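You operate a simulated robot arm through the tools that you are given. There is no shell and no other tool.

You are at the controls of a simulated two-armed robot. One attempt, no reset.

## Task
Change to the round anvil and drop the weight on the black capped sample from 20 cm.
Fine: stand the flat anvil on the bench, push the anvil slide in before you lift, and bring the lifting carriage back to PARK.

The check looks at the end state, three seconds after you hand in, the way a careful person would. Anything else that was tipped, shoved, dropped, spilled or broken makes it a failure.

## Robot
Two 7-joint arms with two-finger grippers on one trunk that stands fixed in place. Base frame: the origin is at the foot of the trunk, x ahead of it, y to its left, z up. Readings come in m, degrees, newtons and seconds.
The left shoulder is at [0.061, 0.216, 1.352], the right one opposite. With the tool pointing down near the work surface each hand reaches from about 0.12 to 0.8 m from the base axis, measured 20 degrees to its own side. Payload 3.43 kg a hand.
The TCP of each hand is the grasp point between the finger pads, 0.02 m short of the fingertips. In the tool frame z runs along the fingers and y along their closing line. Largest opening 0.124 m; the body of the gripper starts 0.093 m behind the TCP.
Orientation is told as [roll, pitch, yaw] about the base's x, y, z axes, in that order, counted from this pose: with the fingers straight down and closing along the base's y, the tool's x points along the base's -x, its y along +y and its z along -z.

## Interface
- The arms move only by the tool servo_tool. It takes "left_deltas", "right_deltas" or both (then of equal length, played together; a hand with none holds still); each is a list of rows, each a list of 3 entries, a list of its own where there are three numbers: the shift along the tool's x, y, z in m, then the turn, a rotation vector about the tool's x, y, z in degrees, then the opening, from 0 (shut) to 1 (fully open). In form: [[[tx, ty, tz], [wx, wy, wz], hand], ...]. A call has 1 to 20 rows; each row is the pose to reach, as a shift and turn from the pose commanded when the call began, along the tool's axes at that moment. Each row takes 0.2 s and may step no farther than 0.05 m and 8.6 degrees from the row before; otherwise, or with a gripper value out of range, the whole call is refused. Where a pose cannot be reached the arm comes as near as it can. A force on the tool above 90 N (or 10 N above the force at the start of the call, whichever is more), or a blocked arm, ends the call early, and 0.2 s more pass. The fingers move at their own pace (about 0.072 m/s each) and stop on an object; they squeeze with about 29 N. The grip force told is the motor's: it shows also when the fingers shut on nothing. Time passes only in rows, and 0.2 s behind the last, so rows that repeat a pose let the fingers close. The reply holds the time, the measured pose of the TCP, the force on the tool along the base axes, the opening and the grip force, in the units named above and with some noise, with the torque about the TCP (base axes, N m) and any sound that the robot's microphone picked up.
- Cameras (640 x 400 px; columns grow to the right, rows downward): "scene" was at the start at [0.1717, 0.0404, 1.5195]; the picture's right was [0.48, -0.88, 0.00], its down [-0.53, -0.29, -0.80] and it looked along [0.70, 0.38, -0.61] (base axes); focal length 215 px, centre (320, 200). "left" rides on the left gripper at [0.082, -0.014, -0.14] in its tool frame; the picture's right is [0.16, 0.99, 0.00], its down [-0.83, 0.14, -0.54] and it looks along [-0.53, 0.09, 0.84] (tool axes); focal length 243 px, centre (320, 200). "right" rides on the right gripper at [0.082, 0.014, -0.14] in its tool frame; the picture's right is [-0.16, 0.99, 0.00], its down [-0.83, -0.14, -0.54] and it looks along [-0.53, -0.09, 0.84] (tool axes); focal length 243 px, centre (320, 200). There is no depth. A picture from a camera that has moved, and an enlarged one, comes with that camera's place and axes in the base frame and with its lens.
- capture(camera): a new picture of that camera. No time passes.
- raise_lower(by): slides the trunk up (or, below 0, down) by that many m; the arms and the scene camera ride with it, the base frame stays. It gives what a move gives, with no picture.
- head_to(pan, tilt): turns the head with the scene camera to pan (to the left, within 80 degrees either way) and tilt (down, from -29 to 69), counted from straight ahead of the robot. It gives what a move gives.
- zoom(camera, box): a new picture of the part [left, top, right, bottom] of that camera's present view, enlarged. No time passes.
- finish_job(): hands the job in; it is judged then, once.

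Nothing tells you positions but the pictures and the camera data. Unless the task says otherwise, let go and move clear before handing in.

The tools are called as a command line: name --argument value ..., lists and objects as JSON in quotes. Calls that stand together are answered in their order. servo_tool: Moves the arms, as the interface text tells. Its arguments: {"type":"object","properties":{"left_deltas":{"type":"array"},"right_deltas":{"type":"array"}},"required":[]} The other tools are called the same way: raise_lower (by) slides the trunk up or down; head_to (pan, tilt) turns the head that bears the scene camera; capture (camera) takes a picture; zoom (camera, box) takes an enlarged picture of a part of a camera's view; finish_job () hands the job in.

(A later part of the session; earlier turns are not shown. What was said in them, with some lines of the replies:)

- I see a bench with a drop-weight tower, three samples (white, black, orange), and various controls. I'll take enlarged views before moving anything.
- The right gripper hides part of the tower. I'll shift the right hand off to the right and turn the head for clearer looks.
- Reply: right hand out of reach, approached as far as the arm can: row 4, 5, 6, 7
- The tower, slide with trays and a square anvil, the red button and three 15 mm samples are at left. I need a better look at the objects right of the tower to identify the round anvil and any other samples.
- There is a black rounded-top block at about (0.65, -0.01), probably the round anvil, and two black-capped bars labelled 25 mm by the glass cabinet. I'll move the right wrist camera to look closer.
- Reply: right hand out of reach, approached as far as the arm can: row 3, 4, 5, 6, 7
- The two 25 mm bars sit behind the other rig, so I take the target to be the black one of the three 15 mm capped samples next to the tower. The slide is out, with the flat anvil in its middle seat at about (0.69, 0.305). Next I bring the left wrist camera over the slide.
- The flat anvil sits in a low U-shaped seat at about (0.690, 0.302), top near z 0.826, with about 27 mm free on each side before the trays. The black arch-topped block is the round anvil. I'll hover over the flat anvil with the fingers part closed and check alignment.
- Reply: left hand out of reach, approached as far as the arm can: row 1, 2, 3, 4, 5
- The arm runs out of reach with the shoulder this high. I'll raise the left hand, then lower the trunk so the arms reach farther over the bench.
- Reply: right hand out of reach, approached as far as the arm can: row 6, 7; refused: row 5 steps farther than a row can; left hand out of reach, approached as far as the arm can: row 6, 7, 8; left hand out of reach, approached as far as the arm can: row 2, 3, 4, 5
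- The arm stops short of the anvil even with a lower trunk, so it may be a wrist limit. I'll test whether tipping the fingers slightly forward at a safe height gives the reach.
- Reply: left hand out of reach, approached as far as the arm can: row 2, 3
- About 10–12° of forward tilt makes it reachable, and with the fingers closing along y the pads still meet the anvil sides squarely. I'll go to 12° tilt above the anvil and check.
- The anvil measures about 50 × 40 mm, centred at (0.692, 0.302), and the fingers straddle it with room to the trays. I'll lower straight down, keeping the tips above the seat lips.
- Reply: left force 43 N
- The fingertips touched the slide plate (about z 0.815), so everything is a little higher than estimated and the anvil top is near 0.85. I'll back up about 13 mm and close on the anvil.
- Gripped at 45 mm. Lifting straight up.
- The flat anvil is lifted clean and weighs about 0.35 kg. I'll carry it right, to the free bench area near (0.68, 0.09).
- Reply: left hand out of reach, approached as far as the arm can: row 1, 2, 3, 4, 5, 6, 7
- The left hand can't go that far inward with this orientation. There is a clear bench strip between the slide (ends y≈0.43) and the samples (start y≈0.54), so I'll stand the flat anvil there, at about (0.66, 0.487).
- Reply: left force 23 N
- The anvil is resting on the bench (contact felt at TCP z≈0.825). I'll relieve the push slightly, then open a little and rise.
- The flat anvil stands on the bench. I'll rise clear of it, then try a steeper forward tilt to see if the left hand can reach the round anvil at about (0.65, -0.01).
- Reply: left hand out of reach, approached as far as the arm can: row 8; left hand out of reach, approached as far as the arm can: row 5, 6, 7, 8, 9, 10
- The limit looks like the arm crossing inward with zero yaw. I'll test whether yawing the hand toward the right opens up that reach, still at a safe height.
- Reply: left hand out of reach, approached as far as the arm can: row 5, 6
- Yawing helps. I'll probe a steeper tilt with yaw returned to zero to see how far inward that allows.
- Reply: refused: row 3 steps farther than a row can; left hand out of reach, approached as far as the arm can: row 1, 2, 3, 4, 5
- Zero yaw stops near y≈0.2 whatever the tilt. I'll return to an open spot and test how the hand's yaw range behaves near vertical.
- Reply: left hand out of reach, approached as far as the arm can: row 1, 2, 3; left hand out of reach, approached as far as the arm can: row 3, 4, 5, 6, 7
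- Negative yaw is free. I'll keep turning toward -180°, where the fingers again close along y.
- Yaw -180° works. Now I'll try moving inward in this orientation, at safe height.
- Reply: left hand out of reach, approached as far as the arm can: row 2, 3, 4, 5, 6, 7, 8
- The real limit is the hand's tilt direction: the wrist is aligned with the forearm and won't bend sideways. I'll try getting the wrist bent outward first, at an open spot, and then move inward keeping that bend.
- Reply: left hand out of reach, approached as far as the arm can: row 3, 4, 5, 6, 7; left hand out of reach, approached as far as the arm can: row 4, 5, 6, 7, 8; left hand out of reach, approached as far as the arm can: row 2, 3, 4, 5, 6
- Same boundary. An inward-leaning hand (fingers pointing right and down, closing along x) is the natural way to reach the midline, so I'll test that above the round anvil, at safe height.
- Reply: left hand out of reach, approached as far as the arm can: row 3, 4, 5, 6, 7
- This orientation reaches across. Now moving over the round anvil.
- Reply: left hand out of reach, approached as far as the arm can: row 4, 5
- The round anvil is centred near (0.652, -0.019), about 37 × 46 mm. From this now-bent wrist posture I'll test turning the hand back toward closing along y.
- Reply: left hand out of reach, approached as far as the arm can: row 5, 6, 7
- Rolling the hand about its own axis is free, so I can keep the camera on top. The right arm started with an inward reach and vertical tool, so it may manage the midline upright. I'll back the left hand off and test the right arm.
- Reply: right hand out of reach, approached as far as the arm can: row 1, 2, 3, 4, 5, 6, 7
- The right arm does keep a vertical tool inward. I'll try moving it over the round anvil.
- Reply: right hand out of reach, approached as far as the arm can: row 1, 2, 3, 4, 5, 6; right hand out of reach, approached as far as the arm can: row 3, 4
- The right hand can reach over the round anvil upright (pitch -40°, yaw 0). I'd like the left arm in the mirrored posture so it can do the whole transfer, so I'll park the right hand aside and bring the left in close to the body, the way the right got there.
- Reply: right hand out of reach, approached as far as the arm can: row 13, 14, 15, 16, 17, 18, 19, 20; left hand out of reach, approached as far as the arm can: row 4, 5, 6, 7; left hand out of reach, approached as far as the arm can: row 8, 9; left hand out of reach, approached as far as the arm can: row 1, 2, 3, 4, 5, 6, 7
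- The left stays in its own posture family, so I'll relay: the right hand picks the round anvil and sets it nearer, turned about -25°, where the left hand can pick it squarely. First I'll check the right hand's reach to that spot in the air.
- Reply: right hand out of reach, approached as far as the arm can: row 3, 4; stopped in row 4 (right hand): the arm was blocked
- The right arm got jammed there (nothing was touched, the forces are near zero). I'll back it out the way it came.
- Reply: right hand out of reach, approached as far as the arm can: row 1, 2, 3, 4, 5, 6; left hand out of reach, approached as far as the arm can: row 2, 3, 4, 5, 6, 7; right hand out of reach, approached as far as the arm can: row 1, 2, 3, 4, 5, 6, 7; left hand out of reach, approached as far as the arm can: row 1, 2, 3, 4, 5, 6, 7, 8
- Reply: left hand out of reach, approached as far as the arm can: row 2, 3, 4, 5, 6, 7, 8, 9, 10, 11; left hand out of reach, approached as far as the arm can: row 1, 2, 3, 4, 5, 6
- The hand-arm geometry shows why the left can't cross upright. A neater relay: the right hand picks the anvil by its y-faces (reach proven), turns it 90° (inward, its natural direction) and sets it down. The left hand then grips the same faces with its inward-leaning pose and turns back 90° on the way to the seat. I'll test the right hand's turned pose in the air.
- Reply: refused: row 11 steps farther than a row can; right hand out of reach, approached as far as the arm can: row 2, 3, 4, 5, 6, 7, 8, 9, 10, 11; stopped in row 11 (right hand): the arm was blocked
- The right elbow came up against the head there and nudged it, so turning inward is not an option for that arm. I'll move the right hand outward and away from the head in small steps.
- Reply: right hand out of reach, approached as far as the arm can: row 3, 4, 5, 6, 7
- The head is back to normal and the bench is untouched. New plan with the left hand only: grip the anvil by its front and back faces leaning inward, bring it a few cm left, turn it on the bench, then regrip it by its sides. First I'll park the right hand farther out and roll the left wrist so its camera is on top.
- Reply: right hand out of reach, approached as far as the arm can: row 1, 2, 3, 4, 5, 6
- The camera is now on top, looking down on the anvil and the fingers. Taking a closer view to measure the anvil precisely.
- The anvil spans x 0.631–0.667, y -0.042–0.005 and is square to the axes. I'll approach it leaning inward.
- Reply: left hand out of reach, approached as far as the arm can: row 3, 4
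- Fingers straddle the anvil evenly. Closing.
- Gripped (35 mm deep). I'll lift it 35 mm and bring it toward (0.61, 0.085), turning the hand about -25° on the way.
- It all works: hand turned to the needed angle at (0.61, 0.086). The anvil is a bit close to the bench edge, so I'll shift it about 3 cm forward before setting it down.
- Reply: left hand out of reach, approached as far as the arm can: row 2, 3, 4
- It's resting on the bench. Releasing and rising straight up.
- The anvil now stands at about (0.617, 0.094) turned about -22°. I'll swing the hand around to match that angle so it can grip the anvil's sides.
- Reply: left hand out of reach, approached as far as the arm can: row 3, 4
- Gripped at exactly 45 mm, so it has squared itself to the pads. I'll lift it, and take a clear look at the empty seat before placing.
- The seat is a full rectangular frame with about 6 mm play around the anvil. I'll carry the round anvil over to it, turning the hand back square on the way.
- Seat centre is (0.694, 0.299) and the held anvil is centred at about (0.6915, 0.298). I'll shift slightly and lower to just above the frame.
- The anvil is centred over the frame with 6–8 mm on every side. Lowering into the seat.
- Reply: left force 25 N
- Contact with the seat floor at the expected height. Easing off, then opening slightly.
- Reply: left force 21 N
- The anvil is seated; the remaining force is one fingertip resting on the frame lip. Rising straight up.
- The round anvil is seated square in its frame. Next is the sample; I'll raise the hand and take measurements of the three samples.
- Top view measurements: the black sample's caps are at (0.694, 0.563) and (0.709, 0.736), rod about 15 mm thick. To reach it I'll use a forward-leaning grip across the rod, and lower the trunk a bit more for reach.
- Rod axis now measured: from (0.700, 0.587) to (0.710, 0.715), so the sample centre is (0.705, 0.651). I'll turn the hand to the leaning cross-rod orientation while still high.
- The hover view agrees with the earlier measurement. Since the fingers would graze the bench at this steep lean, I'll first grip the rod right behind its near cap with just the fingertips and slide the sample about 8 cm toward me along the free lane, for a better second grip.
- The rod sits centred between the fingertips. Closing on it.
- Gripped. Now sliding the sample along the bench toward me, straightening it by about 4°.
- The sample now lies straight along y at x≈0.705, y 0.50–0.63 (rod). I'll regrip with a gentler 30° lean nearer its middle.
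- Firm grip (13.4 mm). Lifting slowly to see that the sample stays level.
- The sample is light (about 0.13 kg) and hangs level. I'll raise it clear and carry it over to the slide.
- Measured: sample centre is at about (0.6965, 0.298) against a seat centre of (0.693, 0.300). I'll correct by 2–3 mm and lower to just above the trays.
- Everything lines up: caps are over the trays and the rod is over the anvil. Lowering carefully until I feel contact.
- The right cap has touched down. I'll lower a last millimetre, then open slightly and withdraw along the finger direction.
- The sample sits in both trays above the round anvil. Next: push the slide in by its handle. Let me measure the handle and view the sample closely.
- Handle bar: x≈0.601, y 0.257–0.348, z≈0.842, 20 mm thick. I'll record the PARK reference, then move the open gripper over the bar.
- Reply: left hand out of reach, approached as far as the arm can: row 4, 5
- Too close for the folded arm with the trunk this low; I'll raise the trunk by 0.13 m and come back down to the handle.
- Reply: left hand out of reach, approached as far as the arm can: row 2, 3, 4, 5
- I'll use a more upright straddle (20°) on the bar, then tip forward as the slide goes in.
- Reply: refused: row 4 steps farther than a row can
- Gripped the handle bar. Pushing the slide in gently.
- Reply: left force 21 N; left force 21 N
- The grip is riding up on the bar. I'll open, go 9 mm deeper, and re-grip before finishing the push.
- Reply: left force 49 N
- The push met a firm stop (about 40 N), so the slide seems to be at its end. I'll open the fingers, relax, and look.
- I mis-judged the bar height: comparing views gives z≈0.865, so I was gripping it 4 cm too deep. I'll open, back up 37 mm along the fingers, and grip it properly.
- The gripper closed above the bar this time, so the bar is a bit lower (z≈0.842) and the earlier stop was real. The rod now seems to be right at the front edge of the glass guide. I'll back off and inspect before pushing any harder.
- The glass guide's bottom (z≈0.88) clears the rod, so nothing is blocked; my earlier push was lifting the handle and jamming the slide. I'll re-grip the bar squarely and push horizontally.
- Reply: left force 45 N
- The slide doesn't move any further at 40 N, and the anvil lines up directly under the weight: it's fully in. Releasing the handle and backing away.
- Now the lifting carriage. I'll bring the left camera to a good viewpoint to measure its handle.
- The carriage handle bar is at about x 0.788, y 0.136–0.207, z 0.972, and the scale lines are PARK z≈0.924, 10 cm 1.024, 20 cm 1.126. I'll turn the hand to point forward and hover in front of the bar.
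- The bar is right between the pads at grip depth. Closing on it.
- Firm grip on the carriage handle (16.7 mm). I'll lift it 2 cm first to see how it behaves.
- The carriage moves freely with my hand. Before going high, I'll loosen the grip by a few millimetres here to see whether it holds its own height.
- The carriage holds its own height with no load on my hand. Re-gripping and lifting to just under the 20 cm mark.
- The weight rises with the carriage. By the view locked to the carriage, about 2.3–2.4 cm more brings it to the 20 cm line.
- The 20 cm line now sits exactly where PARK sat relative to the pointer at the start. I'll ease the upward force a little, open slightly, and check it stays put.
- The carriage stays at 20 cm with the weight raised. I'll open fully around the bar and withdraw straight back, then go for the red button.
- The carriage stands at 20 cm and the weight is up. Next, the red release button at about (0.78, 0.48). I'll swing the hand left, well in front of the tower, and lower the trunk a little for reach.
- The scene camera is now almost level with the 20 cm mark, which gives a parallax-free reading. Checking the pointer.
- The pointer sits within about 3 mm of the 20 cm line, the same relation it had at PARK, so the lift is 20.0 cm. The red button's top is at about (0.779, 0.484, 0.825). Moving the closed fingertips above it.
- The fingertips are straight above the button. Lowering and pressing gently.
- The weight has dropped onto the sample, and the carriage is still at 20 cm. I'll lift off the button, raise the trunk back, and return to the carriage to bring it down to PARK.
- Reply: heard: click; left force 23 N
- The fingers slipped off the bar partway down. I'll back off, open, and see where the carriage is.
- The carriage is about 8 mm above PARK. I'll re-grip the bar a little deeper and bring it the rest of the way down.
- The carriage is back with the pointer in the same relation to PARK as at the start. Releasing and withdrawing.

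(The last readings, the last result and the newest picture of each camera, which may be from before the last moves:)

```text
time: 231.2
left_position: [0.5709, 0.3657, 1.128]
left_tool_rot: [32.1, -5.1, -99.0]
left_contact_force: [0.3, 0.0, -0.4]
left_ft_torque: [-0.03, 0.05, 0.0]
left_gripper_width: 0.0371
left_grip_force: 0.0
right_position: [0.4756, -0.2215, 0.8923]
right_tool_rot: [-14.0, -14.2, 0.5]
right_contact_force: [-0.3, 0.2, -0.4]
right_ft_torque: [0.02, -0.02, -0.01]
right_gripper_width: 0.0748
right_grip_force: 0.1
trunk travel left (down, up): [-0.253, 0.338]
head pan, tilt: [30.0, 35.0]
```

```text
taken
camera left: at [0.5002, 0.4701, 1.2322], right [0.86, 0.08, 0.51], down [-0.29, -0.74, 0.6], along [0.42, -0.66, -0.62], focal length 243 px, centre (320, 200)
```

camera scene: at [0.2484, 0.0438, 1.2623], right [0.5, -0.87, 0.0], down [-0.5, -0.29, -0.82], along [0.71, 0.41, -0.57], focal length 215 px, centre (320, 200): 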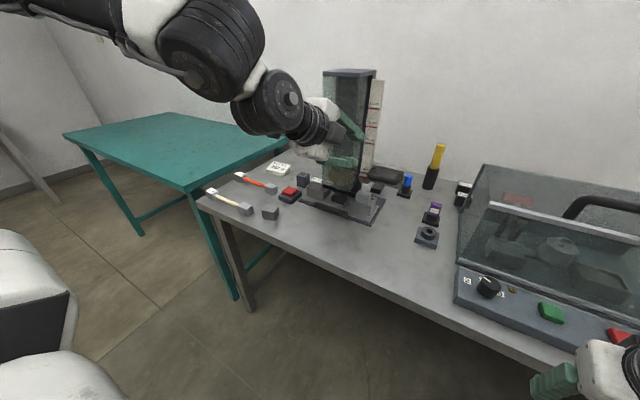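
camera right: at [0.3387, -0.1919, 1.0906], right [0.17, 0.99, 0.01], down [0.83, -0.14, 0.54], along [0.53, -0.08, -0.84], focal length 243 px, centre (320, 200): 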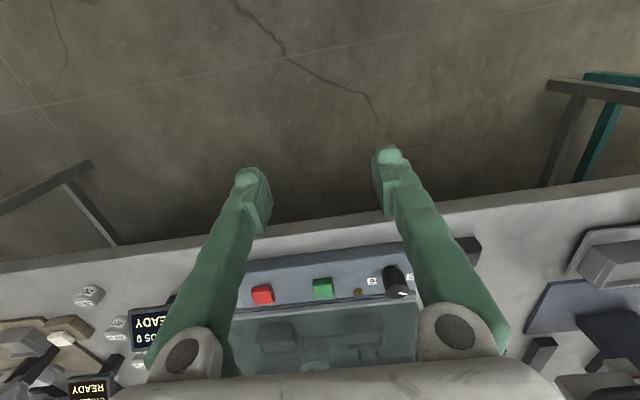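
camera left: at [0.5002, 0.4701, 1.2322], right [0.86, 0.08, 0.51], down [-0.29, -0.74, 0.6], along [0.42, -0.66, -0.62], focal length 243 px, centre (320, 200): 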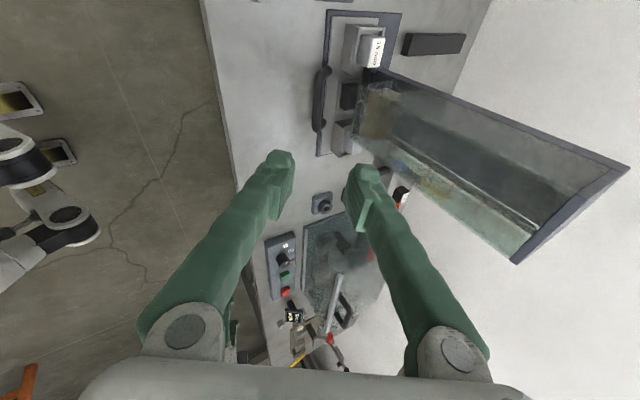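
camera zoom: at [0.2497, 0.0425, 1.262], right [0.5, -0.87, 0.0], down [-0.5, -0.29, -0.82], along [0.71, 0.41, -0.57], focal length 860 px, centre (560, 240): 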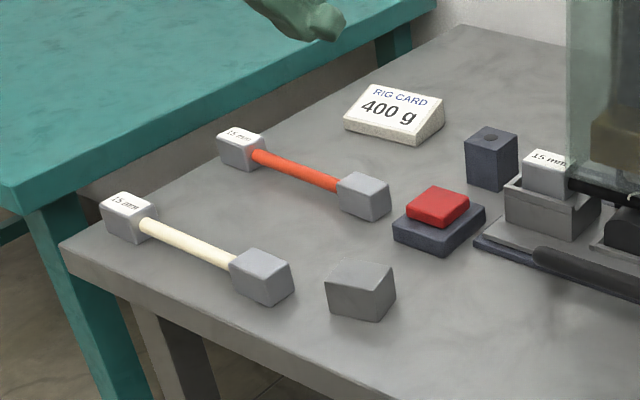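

Everything is in its final state: round anvil in the slide, slide in, weight down on the black sample, carriage at PARK, flat anvil standing on the bench. I'll clear the left hand and take a last overview.

servo_tool --left_deltas '[[[0.02, -0.02, -0.03], [5, 0, 0], 0.3], [[0.04, -0.04, -0.06], [10, 0, 0], 0.3], [[0.05, -0.06, -0.09], [15, 0, 0], 0.3], [[0.05, -0.07, -0.1], [15, 0, 0], 0.3]]'

head_to --pan 5 --tilt 40

capture --camera "scene"

zoom --camera "scene" --box '[150, 90, 340, 250]'

```text
time: 232.2
left_position: [0.4727, 0.4338, 1.1722]
left_tool_rot: [17.1, -5.1, -99.1]
left_contact_force: [-0.6, 0.1, 0.6]
left_ft_torque: [-0.04, -0.01, -0.03]
left_gripper_width: 0.0372
left_grip_force: 0.0
right_position: [0.4762, -0.2225, 0.8917]
right_tool_rot: [-14.0, -14.3, 0.4]
right_contact_force: [-0.5, -0.3, -1.0]
right_ft_torque: [-0.03, -0.01, 0.02]
right_gripper_width: 0.0745
right_grip_force: 0.0
trunk travel left (down, up): [-0.253, 0.338]
head pan, tilt: [30.0, 35.0]
```

```text
time: 233.1
left_position: [0.4721, 0.4341, 1.1723]
left_tool_rot: [17.2, -5.0, -99.0]
left_contact_force: [-0.3, -0.3, 0.1]
left_ft_torque: [-0.02, 0.03, -0.01]
left_gripper_width: 0.0371
left_grip_force: 0.0
right_position: [0.4757, -0.2223, 0.8914]
right_tool_rot: [-14.0, -14.2, 0.3]
right_contact_force: [0.6, -0.8, 0.9]
right_ft_torque: [0.0, -0.04, 0.01]
right_gripper_width: 0.0742
right_grip_force: 0.2
trunk travel left (down, up): [-0.253, 0.338]
head pan, tilt: [5.0, 40.0]
```

```text
taken
camera scene: at [0.2577, 0.0061, 1.2546], right [0.09, -1.0, 0.0], down [-0.64, -0.06, -0.77], along [0.76, 0.07, -0.64], focal length 215 px, centre (320, 200)
```

scene: 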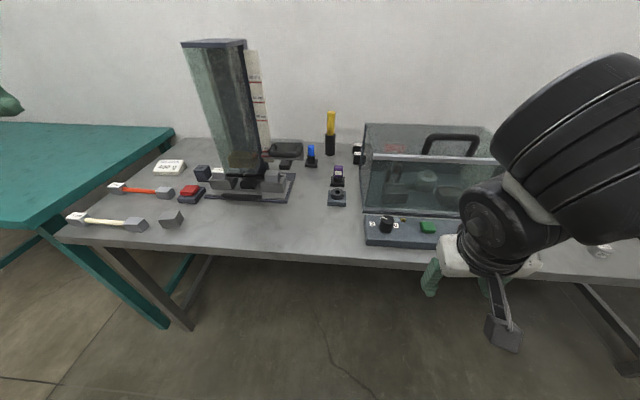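

```text
2.50 times, centred on (245, 170) of scene
camera zoom: at [0.2577, 0.0061, 1.2546], right [0.09, -1.0, 0.0], down [-0.64, -0.06, -0.77], along [0.76, 0.07, -0.64], focal length 538 px, centre (508, 275)
```

zoom: 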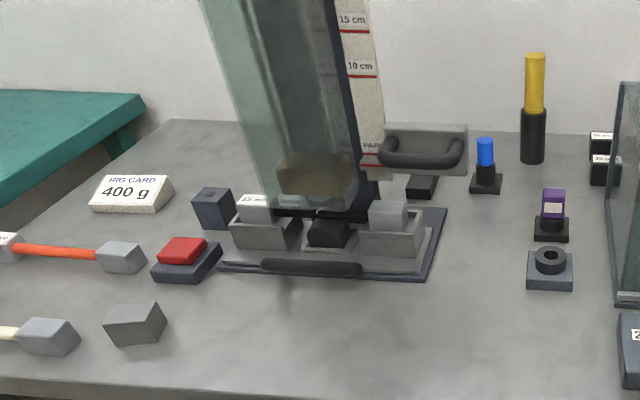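

The overview shows everything as it should be: the flat anvil upright on the bench, the other samples and rigs untouched, and both hands clear. Handing in.

finish_job

```text
The job is handed in.
```

The job is handed in. The weight was dropped from 20 cm onto the black capped sample, with the round anvil in place. I have not seen the verdict.

- **Anvils:** the round anvil sits in the slide's seat. The flat anvil stands upright on the bench, between the slide and the other samples, and may have turned slightly.
- **Sample:** I took "black capped sample" to mean the black one of the three 15 mm samples beside the tower. The two black-capped 25 mm bars by the other rig were left alone. It was seated in both trays over the round anvil, and the rod now shows a small light mark in the middle where the weight hit.
- **Slide:** it was pushed in to its stop before the carriage was lifted.
- **Drop height:** I lifted the carriage 20.0 cm from PARK, measured against the pointer's position at the start. The pointer itself read about 3 mm below the 20 cm line, the same small offset it showed at PARK.
- **Carriage:** my grip slipped once on the way down. I re-gripped and brought it back so the pointer matches its starting position at PARK.

While I was working out the reach, the right arm bumped the robot's own head. The head returned to position, and nothing on the bench was touched.
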